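You operate a simulated robot arm through the tools that you are given. There is no shell and no other tool.

Carry out the task below with a simulated robot arm. There is one attempt and no reset: what you move stays moved.

TASK
Set the yellow slide block as the travel card says, then prove the limit.
Fine: black switch off first; free the yellow lobed knob, slide the block, tighten the knob; switch on, jog out till the limit lamp lights, switch off.

The check looks at the end state, three seconds after you hand in, the way a careful person would. Anything else that was tipped, shoved, dropped, spilled or broken makes it a failure.

THE ROBOT
A 6-joint arm with a two-finger gripper, fixed in place. Base frame: the origin is at the foot of the arm, x ahead of it, y to its left, z up. Lengths are in mm, angles in degrees, forces in N, time in s.
Its first joint turns from -166.0 to 166.0 degrees. Payload 2.45 kg.
The tool frame sits at the grasp point between the pads (the TCP): z along the fingers, y along the line on which they close. The tips reach 20 mm beyond it. Largest opening 140 mm; the body of the gripper starts 168 mm behind the TCP.
Orientation is told as [roll, pitch, yaw] about the base's x, y, z axes, in that order, counted from this pose: with the fingers straight down and closing along the base's y, the tool's x points along the base's -x, its y along +y and its z along -z.

THE INTERFACE
- The arm moves only by the tool step_arm. Its argument "commands" is a list that holds one entry, the list of rows, each a list of 7 numbers: the shift along the base's x, y, z in m, then the turn, a rotation vector about the base's x, y, z in degrees, then the gripper command, from -1 (shut) to 1 (fully open), values between in proportion. In form: [[[dx, dy, dz, ax, ay, az, jaw], ...]]. A call has 1 to 20 rows; each row shifts and turns the commanded pose from where the row before left it. Each row takes 0.2 s and may step no farther than 50 mm and 8.6 degrees from the row before; otherwise, or with a gripper value out of range, the whole call is refused. A pose out of reach is approached as far as the arm can. The call stops where the force on the tool passes 70 N (or 10 N more than at its start, if that is more) or the arm is blocked; 0.2 s more then pass. Each finger travels about 45 mm/s and halts on what it meets, pressing with about 27 N; the grip force reading is that of the motor and also rises with nothing between the fingers. The clock runs only during rows and for 0.2 s after the last one: add rows that do not move to give the fingers time. The reply holds the time, the measured pose of the TCP, the force on the tool along the base axes, the opening and the grip force, in the units named above and with some noise, with the torque about the TCP (base axes, N m) and any sound that the robot's microphone picked up.
- Cameras (640 x 400 px; columns grow to the right, rows downward): "scene" is fixed at [218.8, 500.3, 1678.4]; the picture's right is [-0.14, -0.99, 0.00], its down [-0.89, 0.13, -0.45] and it looks along [0.44, -0.06, -0.89] (base axes); focal length 329 px, centre (320, 200). "wrist" rides on the gripper at [78, 11, -209] in the tool frame; the picture's right is [-0.14, 0.99, 0.00], its down [-0.92, -0.13, -0.37] and it looks along [-0.37, -0.05, 0.93] (tool axes); focal length 280 px, centre (320, 200). There is no depth. A picture from a camera that has moved, and an enlarged one, comes with that camera's place and axes in the base frame and with its lens.
- grab_frame(camera): a new picture of that camera. It takes no simulated time.
- close_up(camera, box): a new picture of the part [left, top, right, bottom] of that camera's present view, enlarged. It takes no simulated time.
- close_job(): hands the job in; it is judged then, once.

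Nothing tells you positions but the pictures and the camera data. Unless the task says otherwise, let go and move clear before handing in.

The tools are called after ">>>" as a command line: name --argument value ..., lists and objects as JSON in quotes. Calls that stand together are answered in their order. step_arm: Moves the arm, as the interface text tells. Its arguments: {"type":"object","properties":{"commands":{"type":"array","items":{"type":"array","items":{"type":"array","items":{"type":"number"}}}}},"required":["commands"]} The other tools are called the same way: grab_frame (camera) takes a picture; close_up (camera, box) takes an enlarged picture of a part of a camera's view; close_job () hands the job in.

At the start:

```text
time_s: 0.0
tool_pos: [606.4, 200.6, 1248.1]
tool_rot: [0.1, 0.0, 0.0]
force: [0.5, 0.0, 0.2]
moment: [-0.02, 0.02, -0.01]
grip_width: 139.8
grip_force: 0.1
```

scene: 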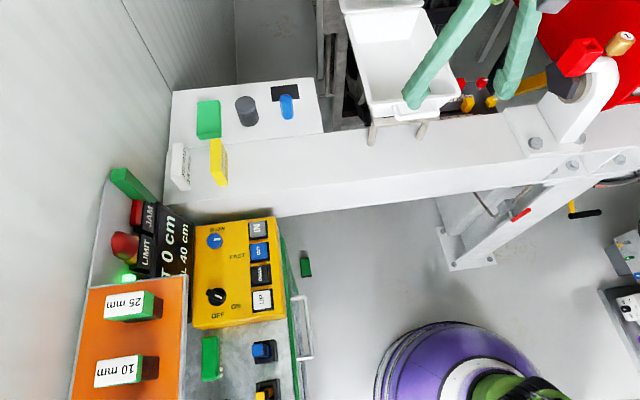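
wrist: 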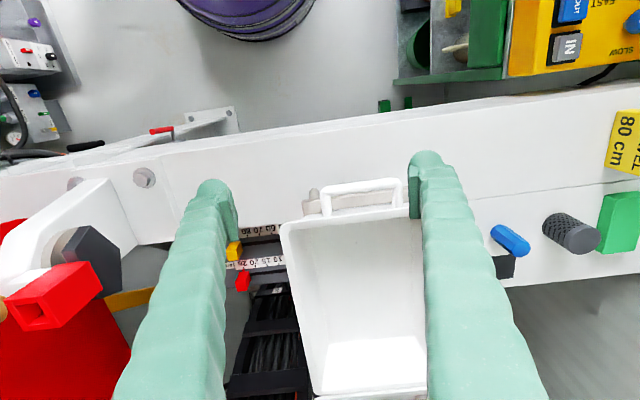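

I see a machine with a white beam, a yellow control panel with a black rotary switch, and a travel card. I'll look closer at everything before I move.

>>> close_up --camera "scene" --box '[80, 160, 320, 310]'

>>> close_up --camera "scene" --box '[70, 250, 330, 400]'

>>> close_up --camera "scene" --box '[300, 0, 640, 210]'

>>> close_up --camera "wrist" --box '[200, 180, 340, 300]'

>>> close_up --camera "wrist" --box '[380, 0, 640, 280]'

>>> close_up --camera "scene" --box '[150, 70, 330, 220]'

>>> close_up --camera "scene" --box '[480, 180, 640, 400]'

```text
2.67 times, centred on (200, 235) of scene
camera zoom: at [218.8, 500.3, 1678.4], right [-0.14, -0.99, 0.0], down [-0.89, 0.13, -0.45], along [0.44, -0.06, -0.89], focal length 878 px, centre (640, 107)
```

zoom: 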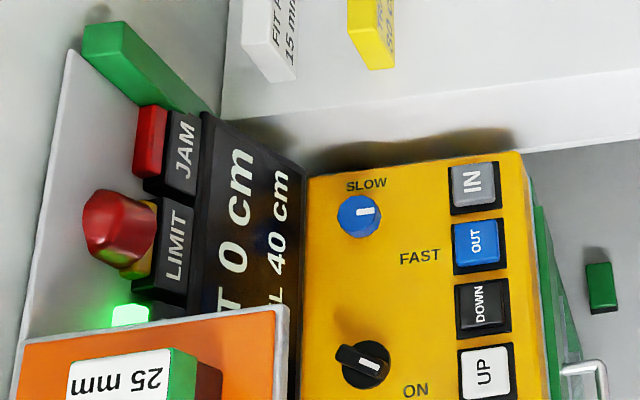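

```text
2.46 times, centred on (200, 325) of scene
camera zoom: at [218.8, 500.3, 1678.4], right [-0.14, -0.99, 0.0], down [-0.89, 0.13, -0.45], along [0.44, -0.06, -0.89], focal length 811 px, centre (615, -108)
```

zoom: 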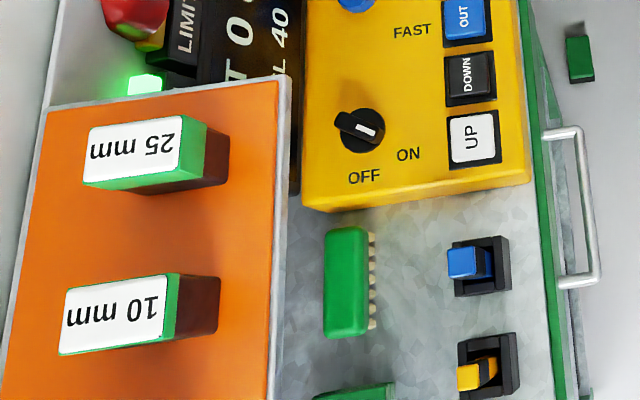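

```text
1.88 times, centred on (470, 105) of scene
camera zoom: at [218.8, 500.3, 1678.4], right [-0.14, -0.99, 0.0], down [-0.89, 0.13, -0.45], along [0.44, -0.06, -0.89], focal length 620 px, centre (38, 379)
```

zoom: 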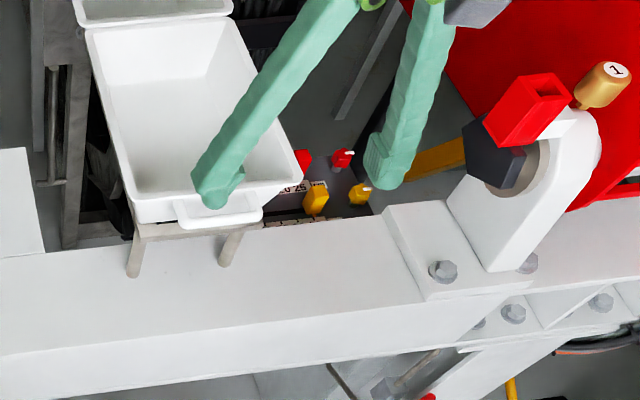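

```text
3.33 times, centred on (270, 240) of wrist
camera zoom: at [526.0, 212.7, 1457.4], right [0.14, 0.99, 0.0], down [0.92, -0.13, 0.37], along [0.37, -0.05, -0.93], focal length 935 px, centre (487, 67)
```

zoom: 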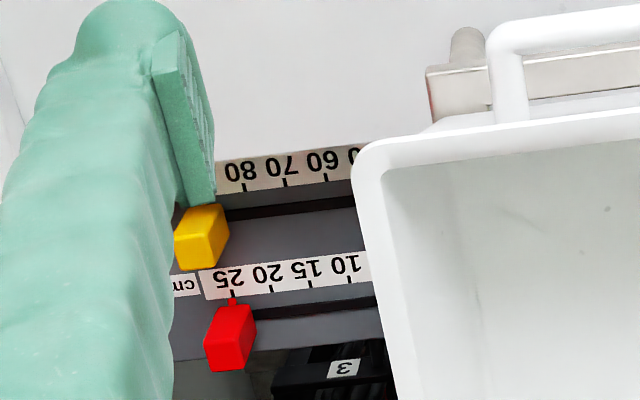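

```text
1.43 times, centred on (510, 140) of wrist
camera zoom: at [526.0, 212.7, 1457.4], right [0.14, 0.99, 0.0], down [0.92, -0.13, 0.37], along [0.37, -0.05, -0.93], focal length 401 px, centre (49, 286)
```

zoom: 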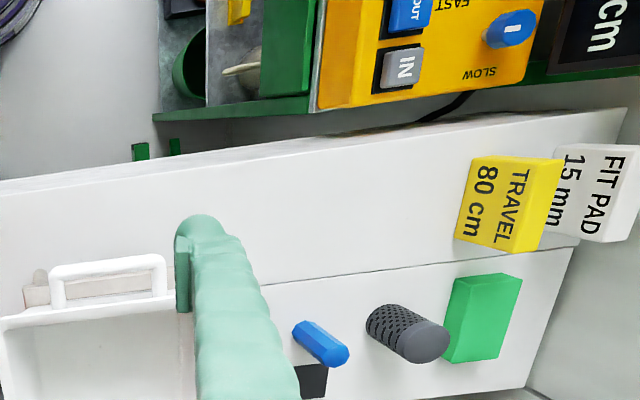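

```text
2.67 times, centred on (240, 145) of scene
camera zoom: at [218.8, 500.3, 1678.4], right [-0.14, -0.99, 0.0], down [-0.89, 0.13, -0.45], along [0.44, -0.06, -0.89], focal length 878 px, centre (533, 347)
```

zoom: 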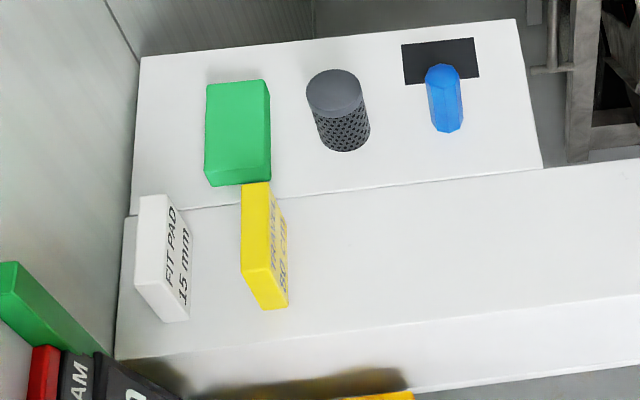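

```text
1.82 times, centred on (560, 290) of scene
camera zoom: at [218.8, 500.3, 1678.4], right [-0.14, -0.99, 0.0], down [-0.89, 0.13, -0.45], along [0.44, -0.06, -0.89], focal length 599 px, centre (-116, 36)
```

zoom: 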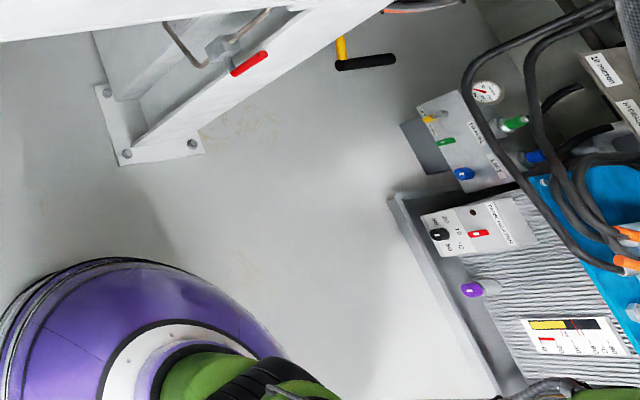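

The travel card reads "TRAVEL 80 cm". The display shows TRAVEL 40 cm, and the yellow block sits near x≈793, y≈9, z≈990, behind my fingers. I'll raise the arm for a clearer view before doing anything else.

>>> step_arm --commands '[[[-0.02, 0, 0.05, 0, 0, 0, 1], [-0.02, 0, 0.05, 0, 0, 0, 1], [-0.02, 0, 0.03, 0, 0, 0, 1], [-0.02, -0.03, 0.0, 0, 0, 0, 1], [0, -0.04, 0.0, 0, 0, 0, 1], [0, -0.04, 0.0, 0, 0, 0, 1]]]'

>>> grab_frame --camera "wrist"

>>> grab_frame --camera "scene"

>>> close_up --camera "wrist" --box '[220, 150, 430, 300]'

```text
refused: row 1 steps farther than a row can; nothing moved
```

```text
taken
camera wrist: at [526.0, 212.7, 1457.4], right [0.14, 0.99, 0.0], down [0.92, -0.13, 0.37], along [0.37, -0.05, -0.93], focal length 280 px, centre (320, 200)
```

wrist: 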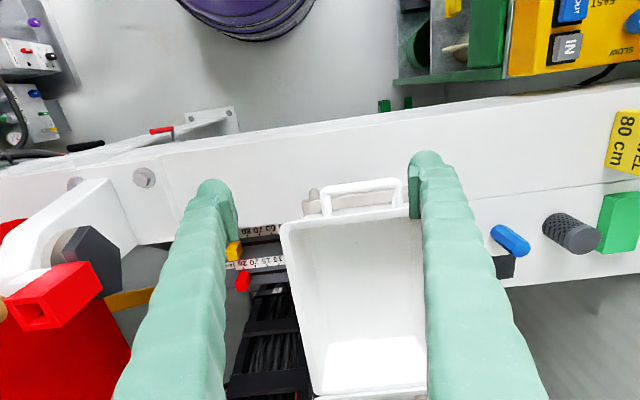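

```text
taken
```

scene: 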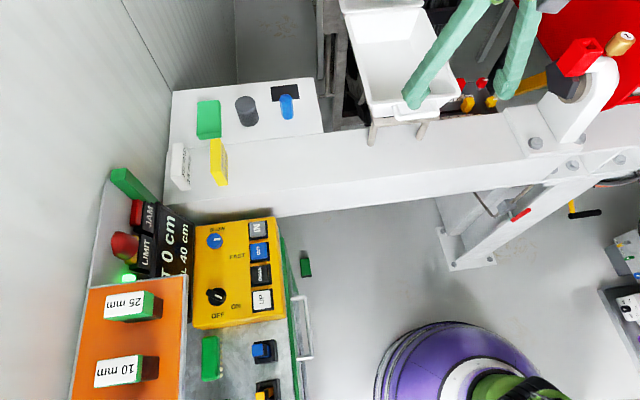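

```text
2.67 times, centred on (325, 225) of wrist
camera zoom: at [526.0, 212.7, 1457.4], right [0.14, 0.99, 0.0], down [0.92, -0.13, 0.37], along [0.37, -0.05, -0.93], focal length 748 px, centre (307, 133)
```

zoom: 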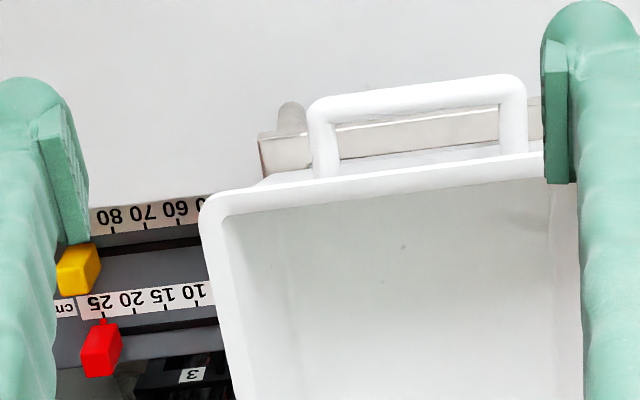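

I see no change, because a diagonal row was too long. I'll resend the same raise in shorter steps.

>>> step_arm --commands '[[[-0.01, 0, 0.045, 0, 0, 0, 1], [-0.01, 0, 0.045, 0, 0, 0, 1], [-0.02, 0, 0.04, 0, 0, 0, 1], [-0.02, -0.03, 0.0, 0, 0, 0, 1], [-0.02, -0.04, 0.0, 0, 0, 0, 1], [0, -0.04, 0.0, 0, 0, 0, 1]]]'

>>> grab_frame --camera "wrist"

>>> grab_frame --camera "scene"

>>> close_up --camera "wrist" --box '[220, 150, 430, 300]'

```text
time_s: 1.4
tool_pos: [524.6, 91.3, 1378.9]
tool_rot: [0.0, 0.0, 0.0]
force: [0.9, 0.5, -1.6]
moment: [-0.05, 0.03, 0.05]
grip_width: 140.0
grip_force: 0.0
```

```text
taken
camera wrist: at [445.4, 102.3, 1589.7], right [0.14, 0.99, 0.0], down [0.92, -0.13, 0.37], along [0.37, -0.05, -0.93], focal length 280 px, centre (320, 200)
```

wrist: 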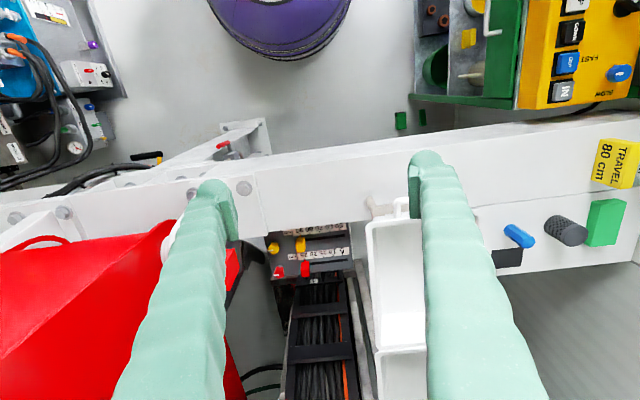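

```text
taken
```

scene: 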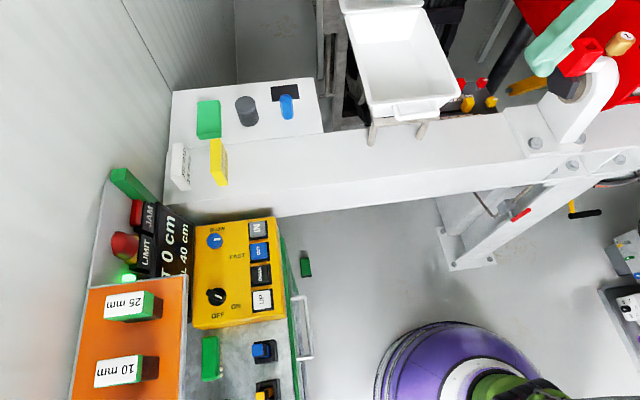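

```text
2.67 times, centred on (325, 225) of wrist
camera zoom: at [445.4, 102.3, 1589.7], right [0.14, 0.99, 0.0], down [0.92, -0.13, 0.37], along [0.37, -0.05, -0.93], focal length 748 px, centre (307, 133)
```

zoom: 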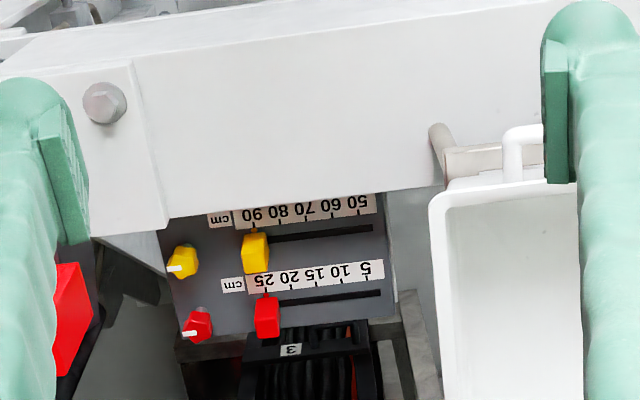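

I now see a scale plate with a yellow block (at about 90 on a 50–90 scale) and a yellow lobed knob to its left, and the red lift pair below. I'll zoom in for detail.

>>> close_up --camera "wrist" --box '[255, 210, 365, 285]'

>>> close_up --camera "wrist" --box '[470, 0, 640, 280]'

>>> close_up --camera "scene" --box '[430, 50, 520, 130]'

>>> close_up --camera "scene" --box '[190, 215, 290, 330]'

>>> close_up --camera "wrist" --box '[0, 150, 320, 400]'

```text
5.33 times, centred on (310, 248) of wrist
camera zoom: at [445.4, 102.3, 1589.7], right [0.14, 0.99, 0.0], down [0.92, -0.13, 0.37], along [0.37, -0.05, -0.93], focal length 1495 px, centre (373, -53)
```

zoom: 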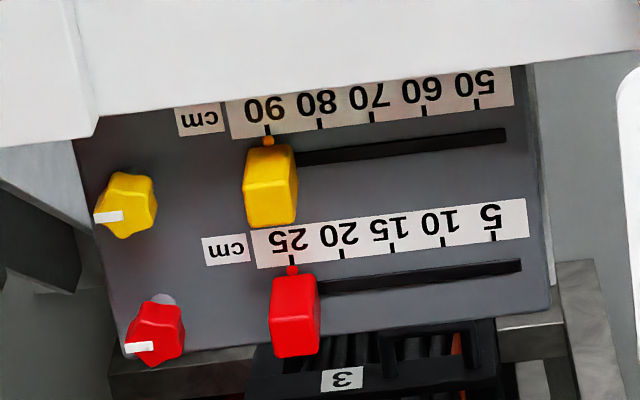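

```text
1.43 times, centred on (555, 140) of wrist
camera zoom: at [445.4, 102.3, 1589.7], right [0.14, 0.99, 0.0], down [0.92, -0.13, 0.37], along [0.37, -0.05, -0.93], focal length 401 px, centre (-16, 286)
```

zoom: 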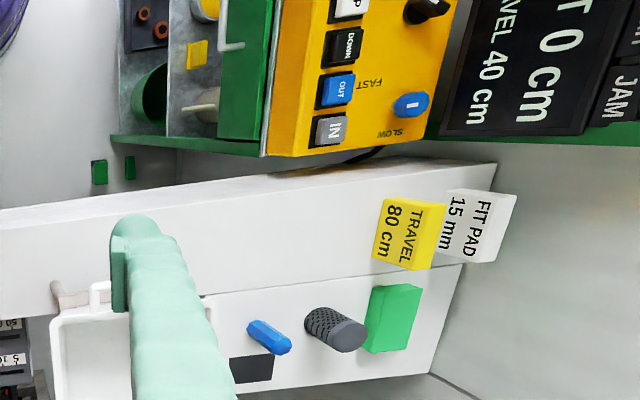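

```text
5.00 times, centred on (475, 90) of scene
camera zoom: at [218.8, 500.3, 1678.4], right [-0.14, -0.99, 0.0], down [-0.89, 0.13, -0.45], along [0.44, -0.06, -0.89], focal length 1647 px, centre (-455, 750)
```

zoom: 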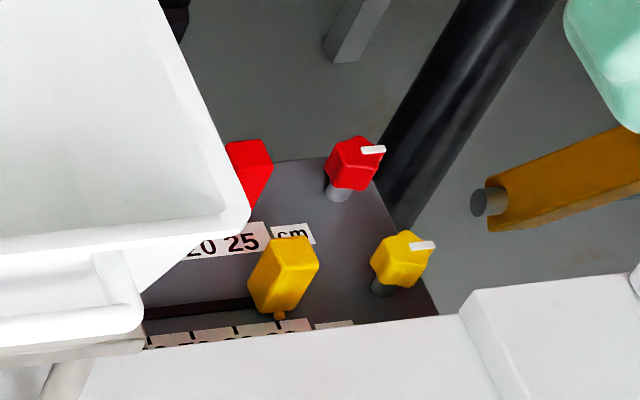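

```text
3.48 times, centred on (240, 272) of scene
camera zoom: at [218.8, 500.3, 1678.4], right [-0.14, -0.99, 0.0], down [-0.89, 0.13, -0.45], along [0.44, -0.06, -0.89], focal length 1145 px, centre (598, -52)
```

zoom: 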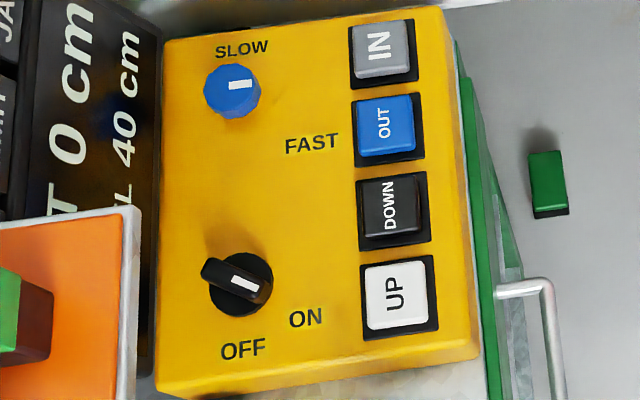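

```text
1.60 times, centred on (160, 275) of wrist
camera zoom: at [445.4, 102.3, 1589.7], right [0.14, 0.99, 0.0], down [0.92, -0.13, 0.37], along [0.37, -0.05, -0.93], focal length 449 px, centre (576, 80)
```

zoom: 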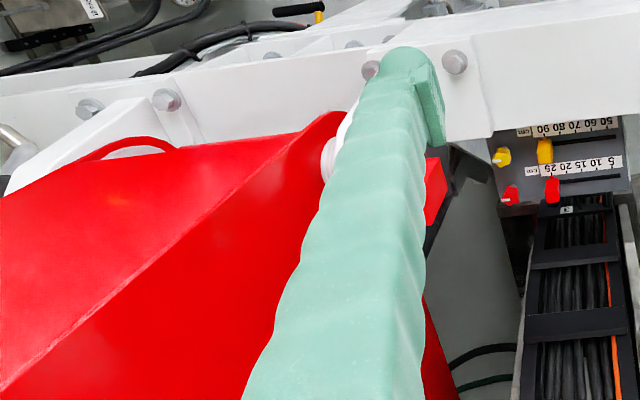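

The switch is ON, the yellow block is at 90 cm (target 80), and the knob is beside it. The panel faces roughly up near (383, 720, 935). I'll go above the panel at a safe height for a close look.

>>> step_arm --commands '[[[-0.018, 0.045, -0.005, 0, 0, 0, 1], [-0.018, 0.045, -0.005, 0, 0, 0, 1], [-0.018, 0.045, -0.005, 0, 0, 0, 1], [-0.018, 0.045, -0.005, 0, 0, 0, 1], [-0.018, 0.045, -0.005, 0, 0, 0, 1], [-0.018, 0.045, -0.005, 0, 0, 0, 1], [-0.018, 0.045, -0.005, 0, 0, 0, 1], [-0.018, 0.045, -0.005, 0, 0, 0, 1], [-0.018, 0.045, -0.005, 0, 0, 0, 1], [-0.018, 0.045, -0.005, 0, 0, 0, 1], [-0.018, 0.045, -0.005, 0, 0, 0, 1], [-0.018, 0.045, -0.005, 0, 0, 0, 1]]]'

>>> grab_frame --camera "wrist"

>>> grab_frame --camera "scene"

```text
time_s: 4.0
tool_pos: [309.5, 627.4, 1317.2]
tool_rot: [0.1, 0.1, -0.1]
force: [-0.3, -0.2, 0.2]
moment: [0.13, 0.01, 0.01]
grip_width: 140.1
grip_force: 0.1
```

```text
taken
camera wrist: at [230.7, 639.4, 1526.5], right [0.14, 0.99, 0.0], down [0.92, -0.13, 0.37], along [0.37, -0.05, -0.93], focal length 280 px, centre (320, 200)
```

wrist: 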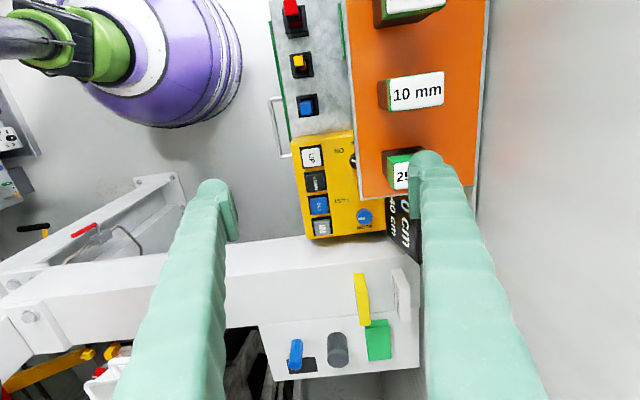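

```text
taken
```

scene: 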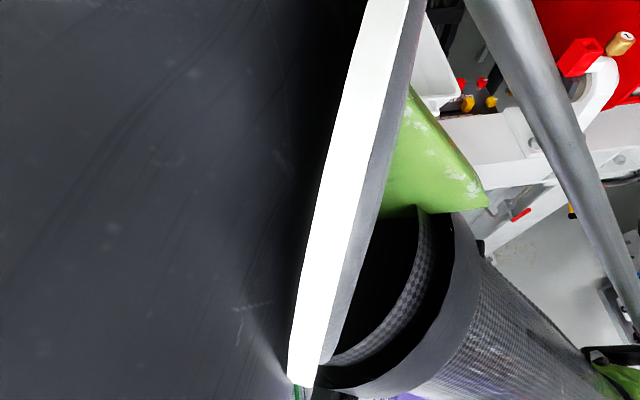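

From two views, the orange board's near corner comes out at about (345, 665, 1246), so it is raised over part of the panel and I must keep clear of it. I'll back off in −y and turn the tool 90° so the camera looks at the panel from the open side.

>>> step_arm --commands '[[[0, -0.045, 0.005, 0, 0, 0, 1], [0.01, -0.04, 0, 0, 0, 0, 1], [0.015, -0.02, 0, 0, 0, 8.5, 1], [0.015, 0, 0, 0, 0, 8.5, 1], [0.015, 0, 0, 0, 0, 8.5, 1], [0.015, 0, 0, 0, 0, 8.5, 1], [0.015, 0, 0, 0, 0, 8.5, 1], [0.015, 0, 0, 0, 0, 8.5, 1], [0.015, 0, 0, 0, 0, 8.5, 1], [0.01, 0, 0, 0, 0, 8.5, 1], [0, 0, 0, 0, 0, 8.5, 1], [0, 0, 0, 0, 0, 8.5, 1], [0, 0, 0, 0, 0, 5, 1]]]'

>>> grab_frame --camera "wrist"

>>> grab_frame --camera "scene"

```text
time_s: 6.8
tool_pos: [432.8, 526.2, 1321.0]
tool_rot: [0.0, 0.0, 90.1]
force: [0.0, 0.7, -0.9]
moment: [-0.03, 0.02, 0.01]
grip_width: 140.0
grip_force: 0.0
```

```text
taken
camera wrist: at [422.4, 448.4, 1531.3], right [-0.99, 0.14, 0.0], down [0.13, 0.92, 0.37], along [0.05, 0.37, -0.93], focal length 280 px, centre (320, 200)
```

wrist: 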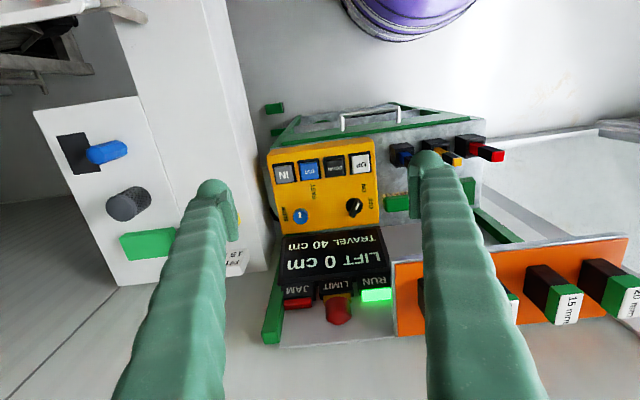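

```text
taken
```

scene: 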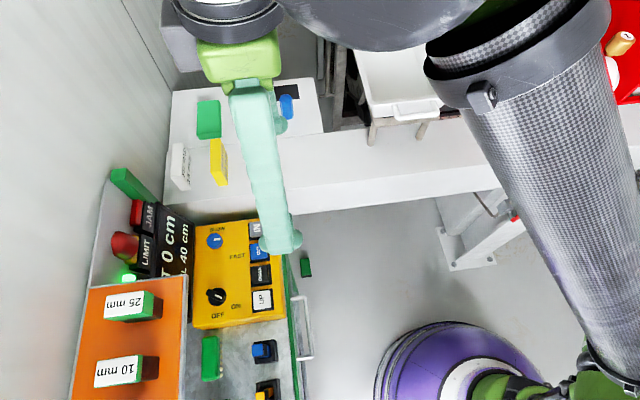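

This view shows the console well: the LIFT 0 / TRAVEL 40 display, the JAM, LIMIT and RUN lamps, and a horizontal orange shelf at z≈1220 (x<354, y>674). I'll zoom in on the panel.

>>> close_up --camera "wrist" --box '[255, 130, 405, 230]'

>>> close_up --camera "wrist" --box '[240, 210, 420, 350]'

```text
4.00 times, centred on (330, 180) of wrist
camera zoom: at [422.4, 448.4, 1531.3], right [-0.99, 0.14, 0.0], down [0.13, 0.92, 0.37], along [0.05, 0.37, -0.93], focal length 1122 px, centre (280, 280)
```

zoom: 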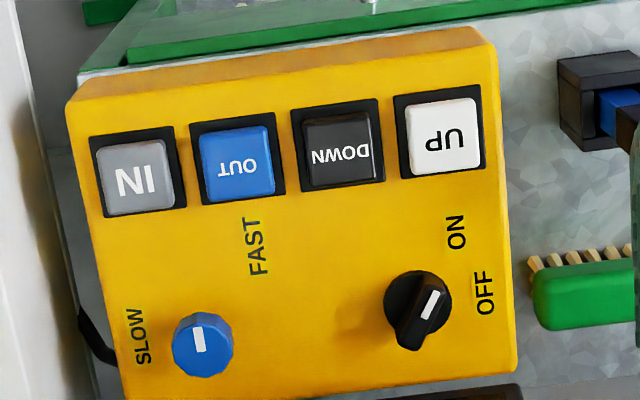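

```text
2.86 times, centred on (330, 280) of wrist
camera zoom: at [422.4, 448.4, 1531.3], right [-0.99, 0.14, 0.0], down [0.13, 0.92, 0.37], along [0.05, 0.37, -0.93], focal length 801 px, centre (291, -29)
```

zoom: 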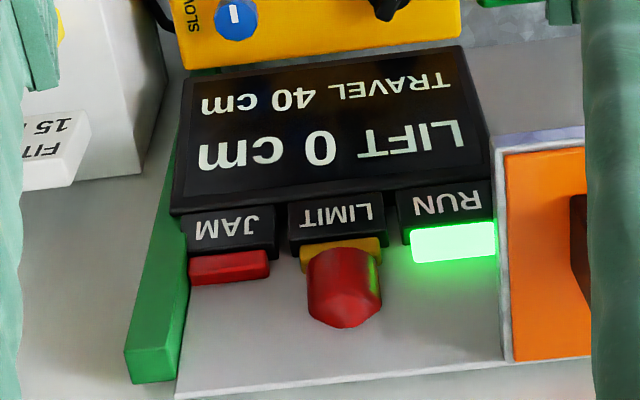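

The switch lever points at ON and RUN is lit. The LIMIT lamp is amber, with a red mushroom button next to it that I must not touch. I'll close the fingers, lean the tool 30° so its body stays clear of the shelf, and come down toward the switch from the −y side.

>>> step_arm --commands '[[[0, 0, 0, 7.5, 0, 0, -1], [0, 0, 0, 7.5, 0, 0, -1], [0, 0, 0, 7.5, 0, 0, -1], [0, 0, 0, 7.5, 0, 0, -1], [-0.01, 0.015, -0.04, 0, 0, 0, -1], [-0.01, 0.015, -0.04, 0, 0, 0, -1], [-0.01, 0.015, -0.04, 0, 0, 0, -1], [-0.01, 0.015, -0.04, 0, 0, 0, -1], [-0.01, 0.02, -0.04, 0, 0, 0, -1], [-0.01, 0.03, -0.02, 0, 0, 0, -1], [0, 0, 0, 0, 0, 0, -1]]]'

>>> grab_frame --camera "wrist"

>>> grab_frame --camera "scene"

```text
time_s: 9.2
tool_pos: [373.3, 636.5, 1103.6]
tool_rot: [0.0, -30.0, 90.0]
force: [-0.1, -0.4, -0.3]
moment: [0.02, -0.02, 0.01]
grip_width: 0.1
grip_force: 27.0
```

```text
taken
camera wrist: at [361.4, 465.6, 1246.9], right [-0.99, 0.12, 0.07], down [0.13, 0.61, 0.78], along [0.05, 0.78, -0.62], focal length 280 px, centre (320, 200)
```

wrist: 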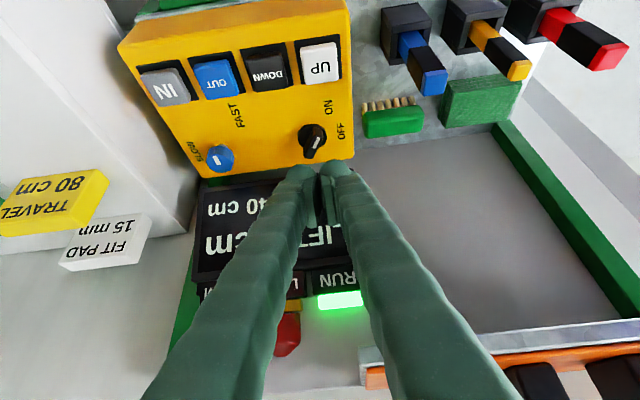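

```text
taken
```

scene: 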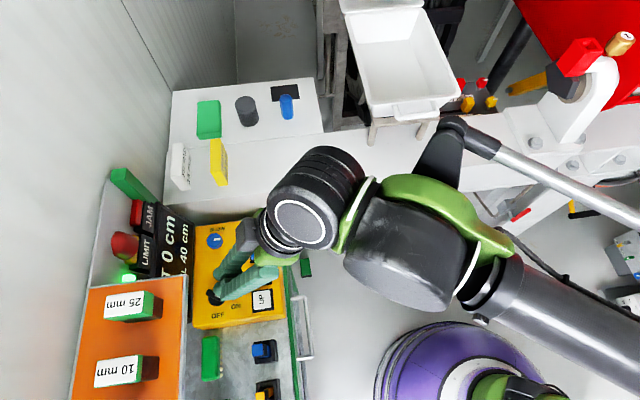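

The triangulation puts the switch top at about (379.5, 705, 954) and the OUT button at about (469, 610, 942). I'll zoom in on the lever before I touch it.

>>> close_up --camera "wrist" --box '[260, 90, 380, 190]'

>>> close_up --camera "scene" --box '[180, 230, 290, 330]'

```text
4.00 times, centred on (320, 140) of wrist
camera zoom: at [361.4, 465.6, 1246.9], right [-0.99, 0.12, 0.07], down [0.13, 0.61, 0.78], along [0.05, 0.78, -0.62], focal length 1122 px, centre (320, 440)
```

zoom: 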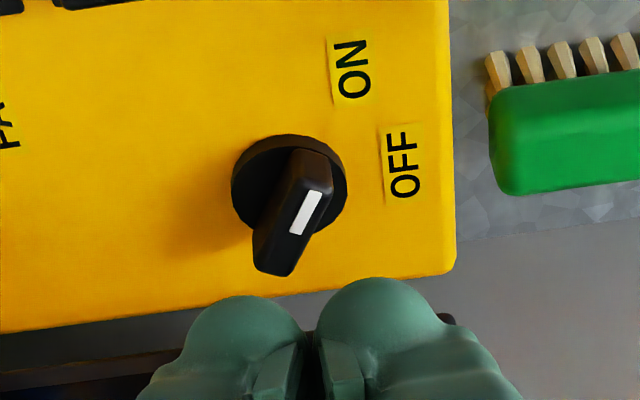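

```text
4.00 times, centred on (235, 280) of scene
camera zoom: at [218.8, 500.3, 1678.4], right [-0.14, -0.99, 0.0], down [-0.89, 0.13, -0.45], along [0.44, -0.06, -0.89], focal length 1317 px, centre (660, -120)
```

zoom: 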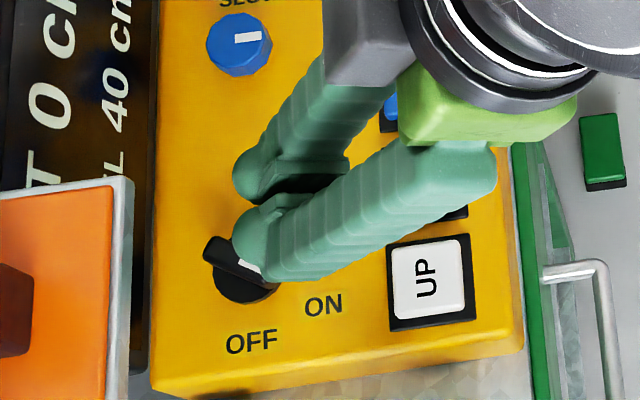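

The lever is about 16 mm wide on a 41 mm disc. A 30° lean in −y makes the leading finger corner too high, so I'll switch to a milder lean (10° toward −y, 15° toward +x). Then I'll hover just on the −y side of the lever's marked end.

>>> step_arm --commands '[[[0, 0, 0, -6.67, 5, 0, -1], [0, 0, 0, -6.67, 5, 0, -1], [0, 0, 0, -6.66, 5, 0, -1], [-0.002, 0.006, -0.04, 0, 0, 0, -1], [-0.003, 0.007, -0.04, 0, 0, 0, -1], [-0.003, 0.007, -0.03, 0, 0, 0, -1], [0, 0, 0, 0, 0, 0, -1]]]'

>>> grab_frame --camera "wrist"

>>> close_up --camera "wrist" --box '[250, 120, 400, 230]'

>>> grab_frame --camera "scene"

```text
time_s: 10.8
tool_pos: [366.4, 657.4, 992.2]
tool_rot: [14.8, -9.1, 84.8]
force: [-0.3, -0.3, 0.5]
moment: [-0.04, 0.02, -0.01]
grip_width: 0.0
grip_force: 27.0
```

```text
taken
camera wrist: at [398.8, 544.5, 1182.3], right [-0.94, 0.18, 0.27], down [0.29, 0.83, 0.47], along [-0.14, 0.52, -0.84], focal length 280 px, centre (320, 200)
```

wrist: 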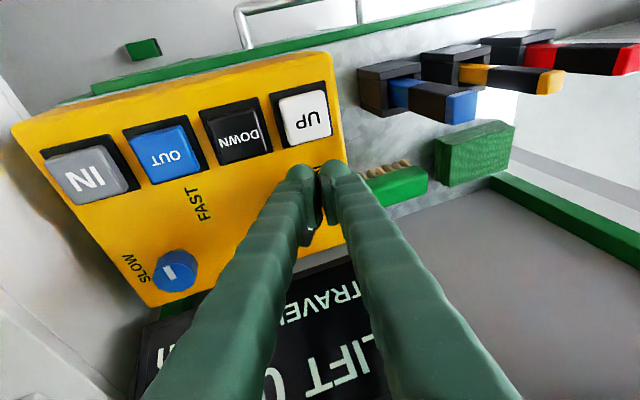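

```text
3.64 times, centred on (325, 175) of wrist
camera zoom: at [398.8, 544.5, 1182.3], right [-0.94, 0.18, 0.27], down [0.29, 0.83, 0.47], along [-0.14, 0.52, -0.84], focal length 1020 px, centre (302, 291)
```

zoom: 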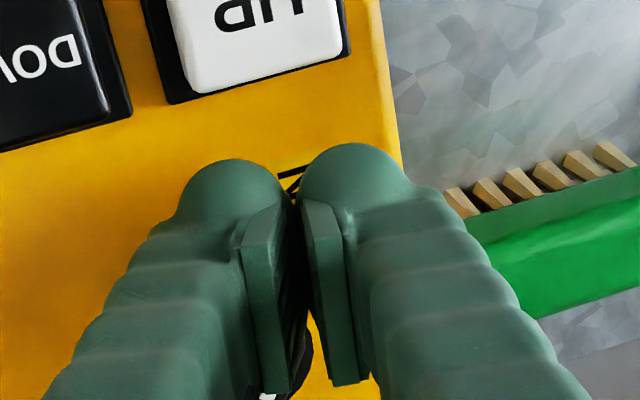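

```text
taken
```

scene: 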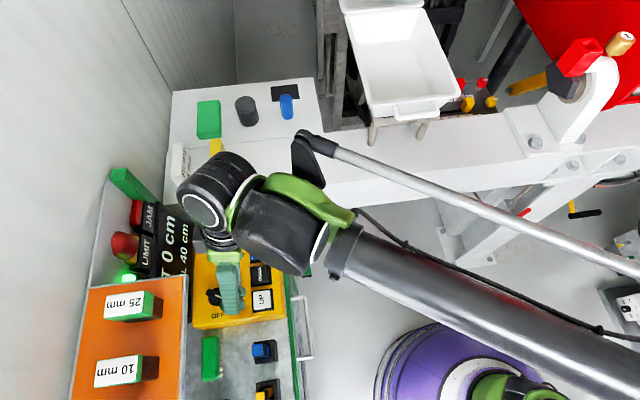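

The fingers hide the switch in the wrist view, so I'll judge the offset from the scene camera.

>>> close_up --camera "scene" --box '[180, 230, 290, 330]'

```text
4.00 times, centred on (235, 280) of scene
camera zoom: at [218.8, 500.3, 1678.4], right [-0.14, -0.99, 0.0], down [-0.89, 0.13, -0.45], along [0.44, -0.06, -0.89], focal length 1317 px, centre (660, -120)
```

zoom: 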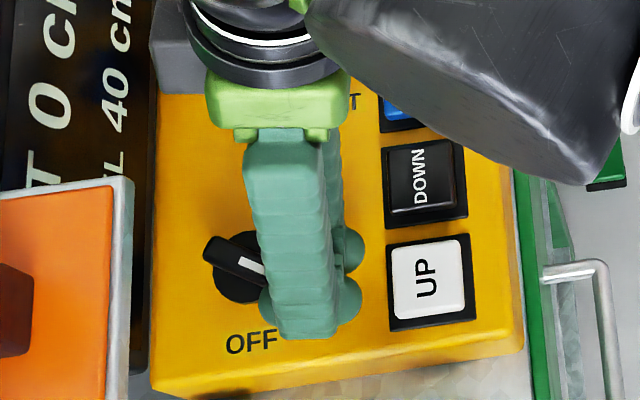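

In the scene view the fingertip is beside the lever's marked end, slightly on the −y side. I'll descend about 28 mm in small steps, watching the force, then look again.

>>> step_arm --commands '[[[0, -0.004, -0.01, 0, 0, 0, -1], [0, 0, -0.01, 0, 0, 0, -1], [0, 0, -0.008, 0, 0, 0, -1], [0, 0, 0, 0, 0, 0, -1]]]'

>>> close_up --camera "scene" --box '[180, 230, 290, 330]'

>>> close_up --camera "wrist" --box '[230, 120, 420, 260]'

```text
time_s: 11.6
tool_pos: [364.6, 651.4, 973.2]
tool_rot: [15.0, -9.5, 84.8]
force: [-2.4, -7.7, 29.5]
moment: [-0.47, -0.13, -0.06]
grip_width: 0.0
grip_force: 27.3
stopped in row 3: the force on the tool passed its limit at 94 N (the readings are from after the stop); the commanded pose is now the measured one
```

```text
4.00 times, centred on (235, 280) of scene
camera zoom: at [218.8, 500.3, 1678.4], right [-0.14, -0.99, 0.0], down [-0.89, 0.13, -0.45], along [0.44, -0.06, -0.89], focal length 1317 px, centre (660, -120)
```

zoom: 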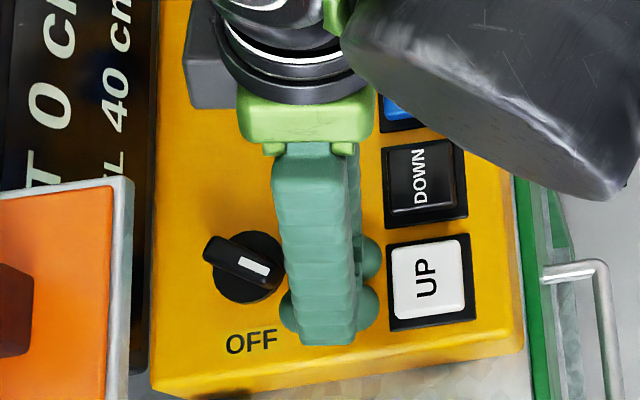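

```text
2.86 times, centred on (325, 190) of wrist
camera zoom: at [397.6, 538.4, 1162.9], right [-0.94, 0.18, 0.28], down [0.3, 0.83, 0.47], along [-0.14, 0.53, -0.84], focal length 801 px, centre (306, 229)
```

zoom: 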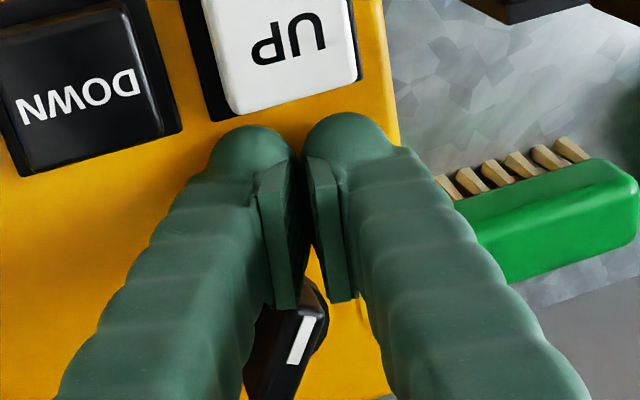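

The fingertip met the panel lightly, so the surface is at z≈947, and the lever is untouched. I'll lift a few mm, shift slightly +x, and push the marked end in +y toward OFF.

>>> step_arm --commands '[[[0, 0, 0.005, 0, 0, 0, -1], [0.005, 0, 0, 0, 0, 0, -1], [0, 0.003, 0, 0, 0, 0, -1], [0, 0.003, 0, 0, 0, 0, -1], [0, 0.003, 0, 0, 0, 0, -1], [0, 0.003, 0, 0, 0, 0, -1], [0, 0, 0, 0, 0, 0, -1]]]'

>>> close_up --camera "scene" --box '[180, 230, 290, 330]'

>>> close_up --camera "wrist" --box '[230, 120, 420, 260]'

```text
time_s: 13.2
tool_pos: [370.2, 664.6, 975.1]
tool_rot: [14.9, -9.5, 84.7]
force: [-2.1, -15.3, 8.3]
moment: [-0.05, 0.0, -0.1]
grip_width: 6.0
grip_force: 29.2
```

```text
4.00 times, centred on (235, 280) of scene
camera zoom: at [218.8, 500.3, 1678.4], right [-0.14, -0.99, 0.0], down [-0.89, 0.13, -0.45], along [0.44, -0.06, -0.89], focal length 1317 px, centre (660, -120)
```

zoom: 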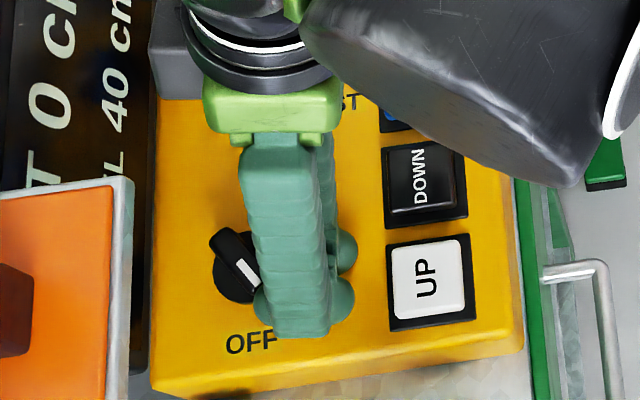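

```text
2.86 times, centred on (325, 190) of wrist
camera zoom: at [402.5, 550.5, 1165.8], right [-0.94, 0.18, 0.28], down [0.3, 0.83, 0.47], along [-0.14, 0.53, -0.84], focal length 801 px, centre (306, 229)
```

zoom: 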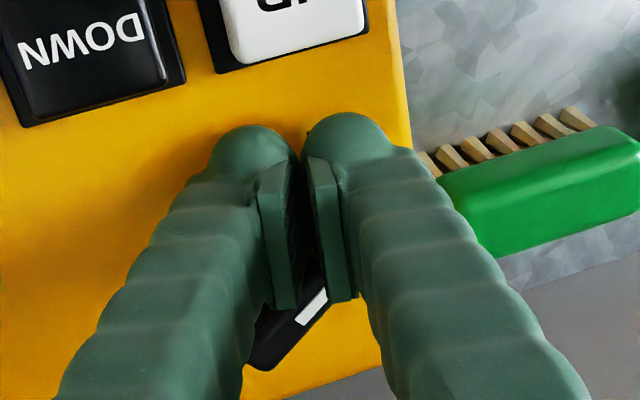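

The lever is turning toward OFF. I'll keep pushing and follow its end a little in −x.

>>> step_arm --commands '[[[-0.003, 0.003, 0, 0, 0, 0, -1], [-0.003, 0.003, 0, 0, 0, 0, -1], [-0.002, 0.003, 0, 0, 0, 0, -1], [0, 0, 0, 0, 0, 0, -1]]]'

>>> close_up --camera "scene" --box '[80, 210, 290, 330]'

>>> close_up --camera "wrist" --box '[230, 120, 420, 260]'

```text
time_s: 14.0
tool_pos: [364.0, 671.6, 977.2]
tool_rot: [14.9, -9.1, 85.0]
force: [17.0, -46.1, 16.4]
moment: [-0.18, -0.44, -0.78]
grip_width: 0.0
grip_force: 29.4
stopped in row 4: the force on the tool passed its limit at 72 N (the readings are from after the stop); the commanded pose is now the measured one
```

```text
3.05 times, centred on (185, 270) of scene
camera zoom: at [218.8, 500.3, 1678.4], right [-0.14, -0.99, 0.0], down [-0.89, 0.13, -0.45], along [0.44, -0.06, -0.89], focal length 1004 px, centre (731, -13)
```

zoom: 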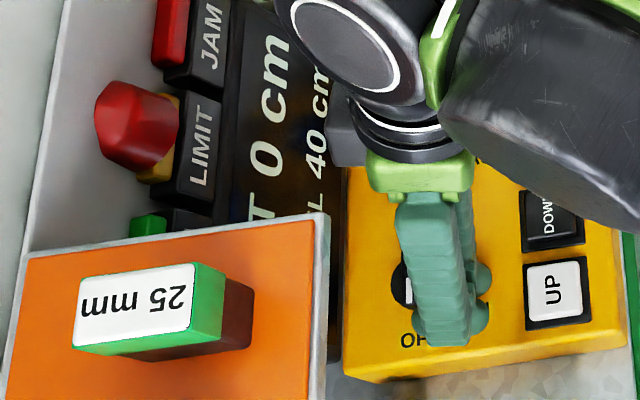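

```text
2.86 times, centred on (325, 190) of wrist
camera zoom: at [396.3, 558.2, 1167.9], right [-0.94, 0.18, 0.27], down [0.29, 0.83, 0.47], along [-0.14, 0.52, -0.84], focal length 801 px, centre (306, 229)
```

zoom: 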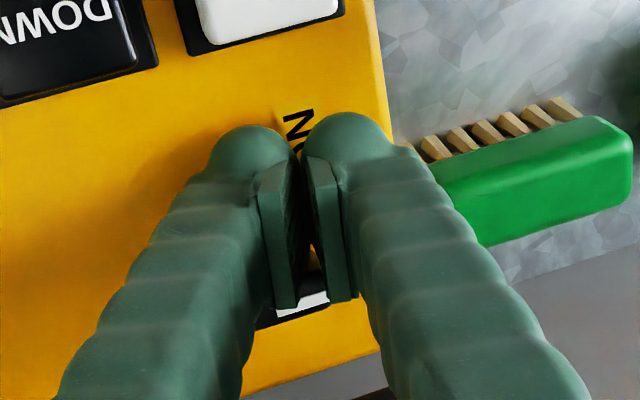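

The RUN lamp is now dark and the lever reached its OFF stop. I'll back off in −y and lift clear.

>>> step_arm --commands '[[[0, -0.01, 0, 0, 0, 0, -1], [0, -0.02, 0.005, 0, 0, 0, -1], [0, -0.02, 0.04, 0, 0, 0, -1], [0, -0.02, 0.045, 0, 0, 0, -1], [0, -0.02, 0.045, 0, 0, 0, -1], [0, -0.02, 0.045, 0, 0, 0, -1]]]'

>>> grab_frame --camera "wrist"

>>> close_up --camera "scene" --box '[80, 160, 320, 330]'

```text
time_s: 15.4
tool_pos: [361.3, 568.6, 1160.6]
tool_rot: [15.0, -9.2, 85.0]
force: [0.0, 0.6, 0.0]
moment: [0.0, 0.03, 0.01]
grip_width: 0.0
grip_force: 29.0
```

```text
taken
camera wrist: at [394.7, 456.1, 1350.3], right [-0.94, 0.18, 0.27], down [0.29, 0.83, 0.47], along [-0.15, 0.52, -0.84], focal length 280 px, centre (320, 200)
```

wrist: 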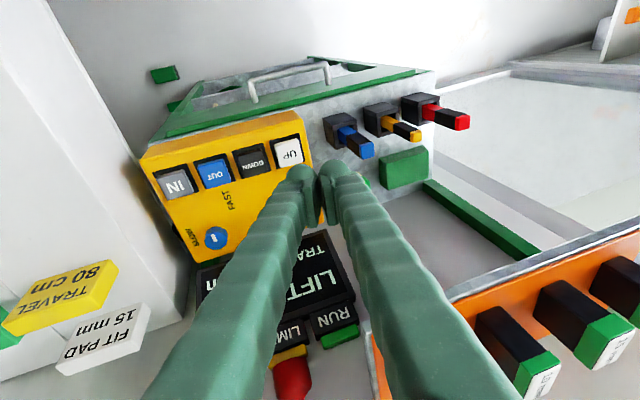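

```text
2.35 times, centred on (200, 245) of scene
camera zoom: at [218.8, 500.3, 1678.4], right [-0.14, -0.99, 0.0], down [-0.89, 0.13, -0.45], along [0.44, -0.06, -0.89], focal length 775 px, centre (602, 94)
```

zoom: 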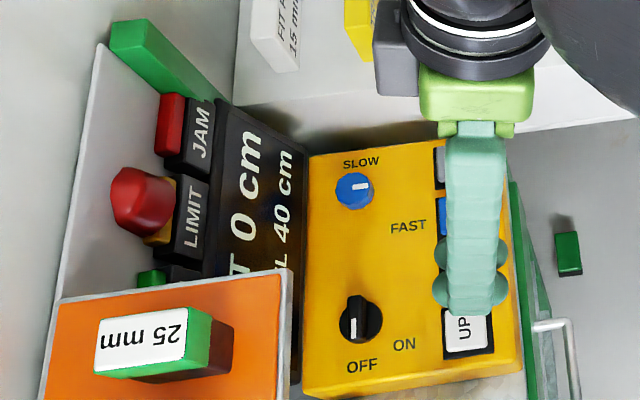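

The switch is OFF. Next are the knob (about (800, −63, 980)) and the block (about (799, 5, 985)), with the beam edge at x≈750, the tray rim at y≈149 z≈1170, and the crane column at y<0. I'll straighten the tool and go there high up for a better look.

>>> step_arm --commands '[[[0, -0.03, 0.035, 6.67, -5, 0, -1], [0, -0.03, 0.035, 6.67, -5, 0, -1], [0, -0.03, 0.035, 6.66, -5, 0, -1], [0, -0.02, 0.03, -7.5, 0, 0, -1], [0, -0.02, 0.03, -7.5, 0, 0, -1], [0, -0.02, 0.03, -7.5, 0, 0, 0], [0, -0.02, 0.03, -7.5, 0, 0, 1], [0.014, -0.03, 0, 0, 0, -8.5, 1], [0.014, -0.03, 0, 0, 0, -8.5, 1], [0.014, -0.03, 0, 0, 0, -8.5, 1], [0.014, -0.03, 0, 0, 0, -8.5, 1], [0.014, -0.03, 0, 0, 0, -8.5, 1], [0.014, -0.03, 0, 0, 0, -8.5, 1], [0.014, -0.03, 0, 0, 0, -8.5, 1], [0.014, -0.03, 0, 0, 0, -8.5, 1], [0.014, -0.03, 0, 0, 0, -8.5, 1], [0.014, -0.03, 0, 0, 0, -8.5, 1], [0.014, -0.03, 0, 0, 0, -5, 1]]]'

>>> grab_frame --camera "wrist"

>>> grab_frame --camera "scene"

```text
time_s: 19.2
tool_pos: [514.9, 66.4, 1383.6]
tool_rot: [0.0, 0.0, -0.1]
force: [-0.5, 0.7, -0.3]
moment: [-0.03, -0.08, 0.01]
grip_width: 140.2
grip_force: 0.0
```

```text
taken
camera wrist: at [436.2, 77.3, 1593.1], right [0.14, 0.99, 0.0], down [0.92, -0.13, 0.37], along [0.36, -0.05, -0.93], focal length 280 px, centre (320, 200)
```

wrist: 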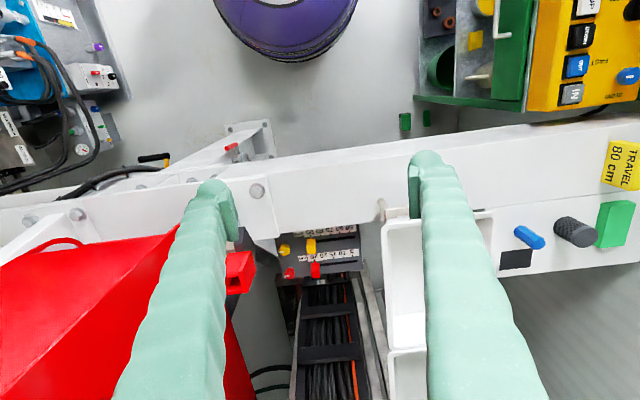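

```text
taken
```

scene: 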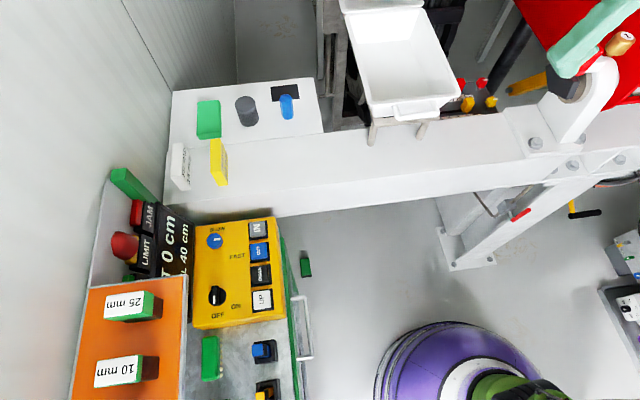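

The left finger hides the crane and hopper, so I'll shift further in −y while staying high and back to see them between the fingers.

>>> step_arm --commands '[[[-0.03, -0.03, 0.02, 0, 0, 0, 1], [-0.02, -0.04, 0.02, 0, 0, 0, 1], [0, -0.045, 0, 0, 0, 0, 1], [0, -0.045, 0, 0, 0, 0, 1]]]'

>>> grab_frame --camera "wrist"

```text
time_s: 20.2
tool_pos: [467.1, -96.5, 1422.1]
tool_rot: [0.1, 0.1, 0.0]
force: [-1.0, -0.4, 0.0]
moment: [-0.07, -0.05, 0.01]
grip_width: 140.0
grip_force: 0.1
```

```text
taken
camera wrist: at [389.1, -85.0, 1632.1], right [0.14, 0.99, 0.0], down [0.92, -0.13, 0.37], along [0.36, -0.05, -0.93], focal length 280 px, centre (320, 200)
```

wrist: 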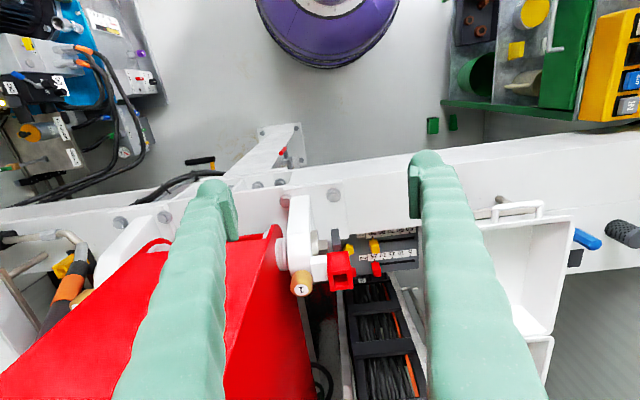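

>>> close_up --camera "wrist" --box '[225, 170, 435, 310]'

```text
2.86 times, centred on (330, 240) of wrist
camera zoom: at [389.1, -85.0, 1632.1], right [0.14, 0.99, 0.0], down [0.92, -0.13, 0.37], along [0.36, -0.05, -0.93], focal length 801 px, centre (291, 86)
```

zoom: 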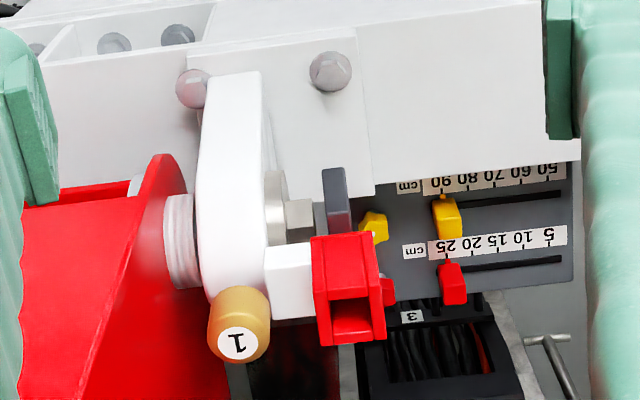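

The crane post with a red socket stands at about (684, −91), reaching z≈1250. The hopper stays at y<−200. I'll keep clear of them by going around over y≈40–60 high up, turning the tool so the camera ends up on the free +x side.

>>> step_arm --commands '[[[0.025, 0.04, -0.005, 0, 0, -8.5, 1], [0.025, 0.04, -0.005, 0, 0, -8.5, 1], [0.025, 0.04, -0.005, 0, 0, -8.5, 1], [0.025, 0.03, -0.005, 0, 0, -8.5, 0.5], [0.02, 0, 0, 0, 0, -8.5, 0], [0.02, 0, 0, 0, 0, -8.5, -0.3], [0.02, 0, 0, 0, 0, -8.5, -0.3], [0.02, 0, 0, 0, 0, -8.5, -0.3], [0.02, 0, 0, 0, 0, -8.5, -0.3], [0.02, 0, 0, 0, 0, -8.5, -0.3], [0.02, 0, 0, 0, 0, -8.5, -0.3]]]'

>>> grab_frame --camera "wrist"

>>> grab_frame --camera "scene"

```text
time_s: 22.6
tool_pos: [677.9, 52.9, 1358.4]
tool_rot: [0.0, 0.0, -93.6]
force: [0.4, -0.4, 0.2]
moment: [0.0, 0.1, -0.02]
grip_width: 49.0
grip_force: 0.1
out of reach, approached as far as the arm can: row 7, 8, 9, 10, 11
```

```text
taken
camera wrist: at [692.6, 130.3, 1568.6], right [0.98, -0.2, 0.0], down [-0.19, -0.91, 0.37], along [-0.07, -0.36, -0.93], focal length 280 px, centre (320, 200)
```

wrist: 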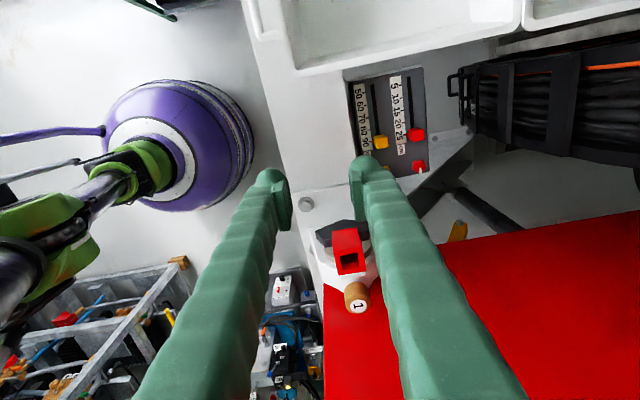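

```text
taken
```

scene: 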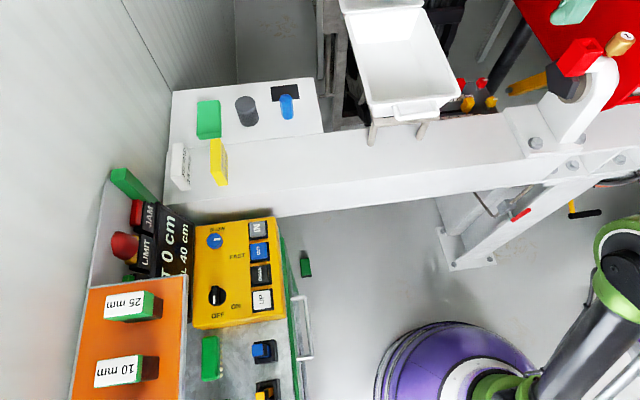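

The block top triangulates consistently to about (796, 6, 986). The arm was at its reach limit up high, so I'll lower it while continuing toward the plate and turning to yaw 180.

>>> step_arm --commands '[[[0, 0, -0.045, 0, 0, 0, -0.3], [0, 0, -0.045, 0, 0, 0, -0.3], [0, 0, -0.045, 0, 0, 0, -0.3], [0, 0, 0, 0, 0, 0, -0.3]]]'

```text
time_s: 23.6
tool_pos: [678.1, 51.4, 1222.8]
tool_rot: [0.1, 0.0, -93.5]
force: [-0.3, 0.1, -0.2]
moment: [0.01, 0.0, -0.02]
grip_width: 48.9
grip_force: 0.1
```

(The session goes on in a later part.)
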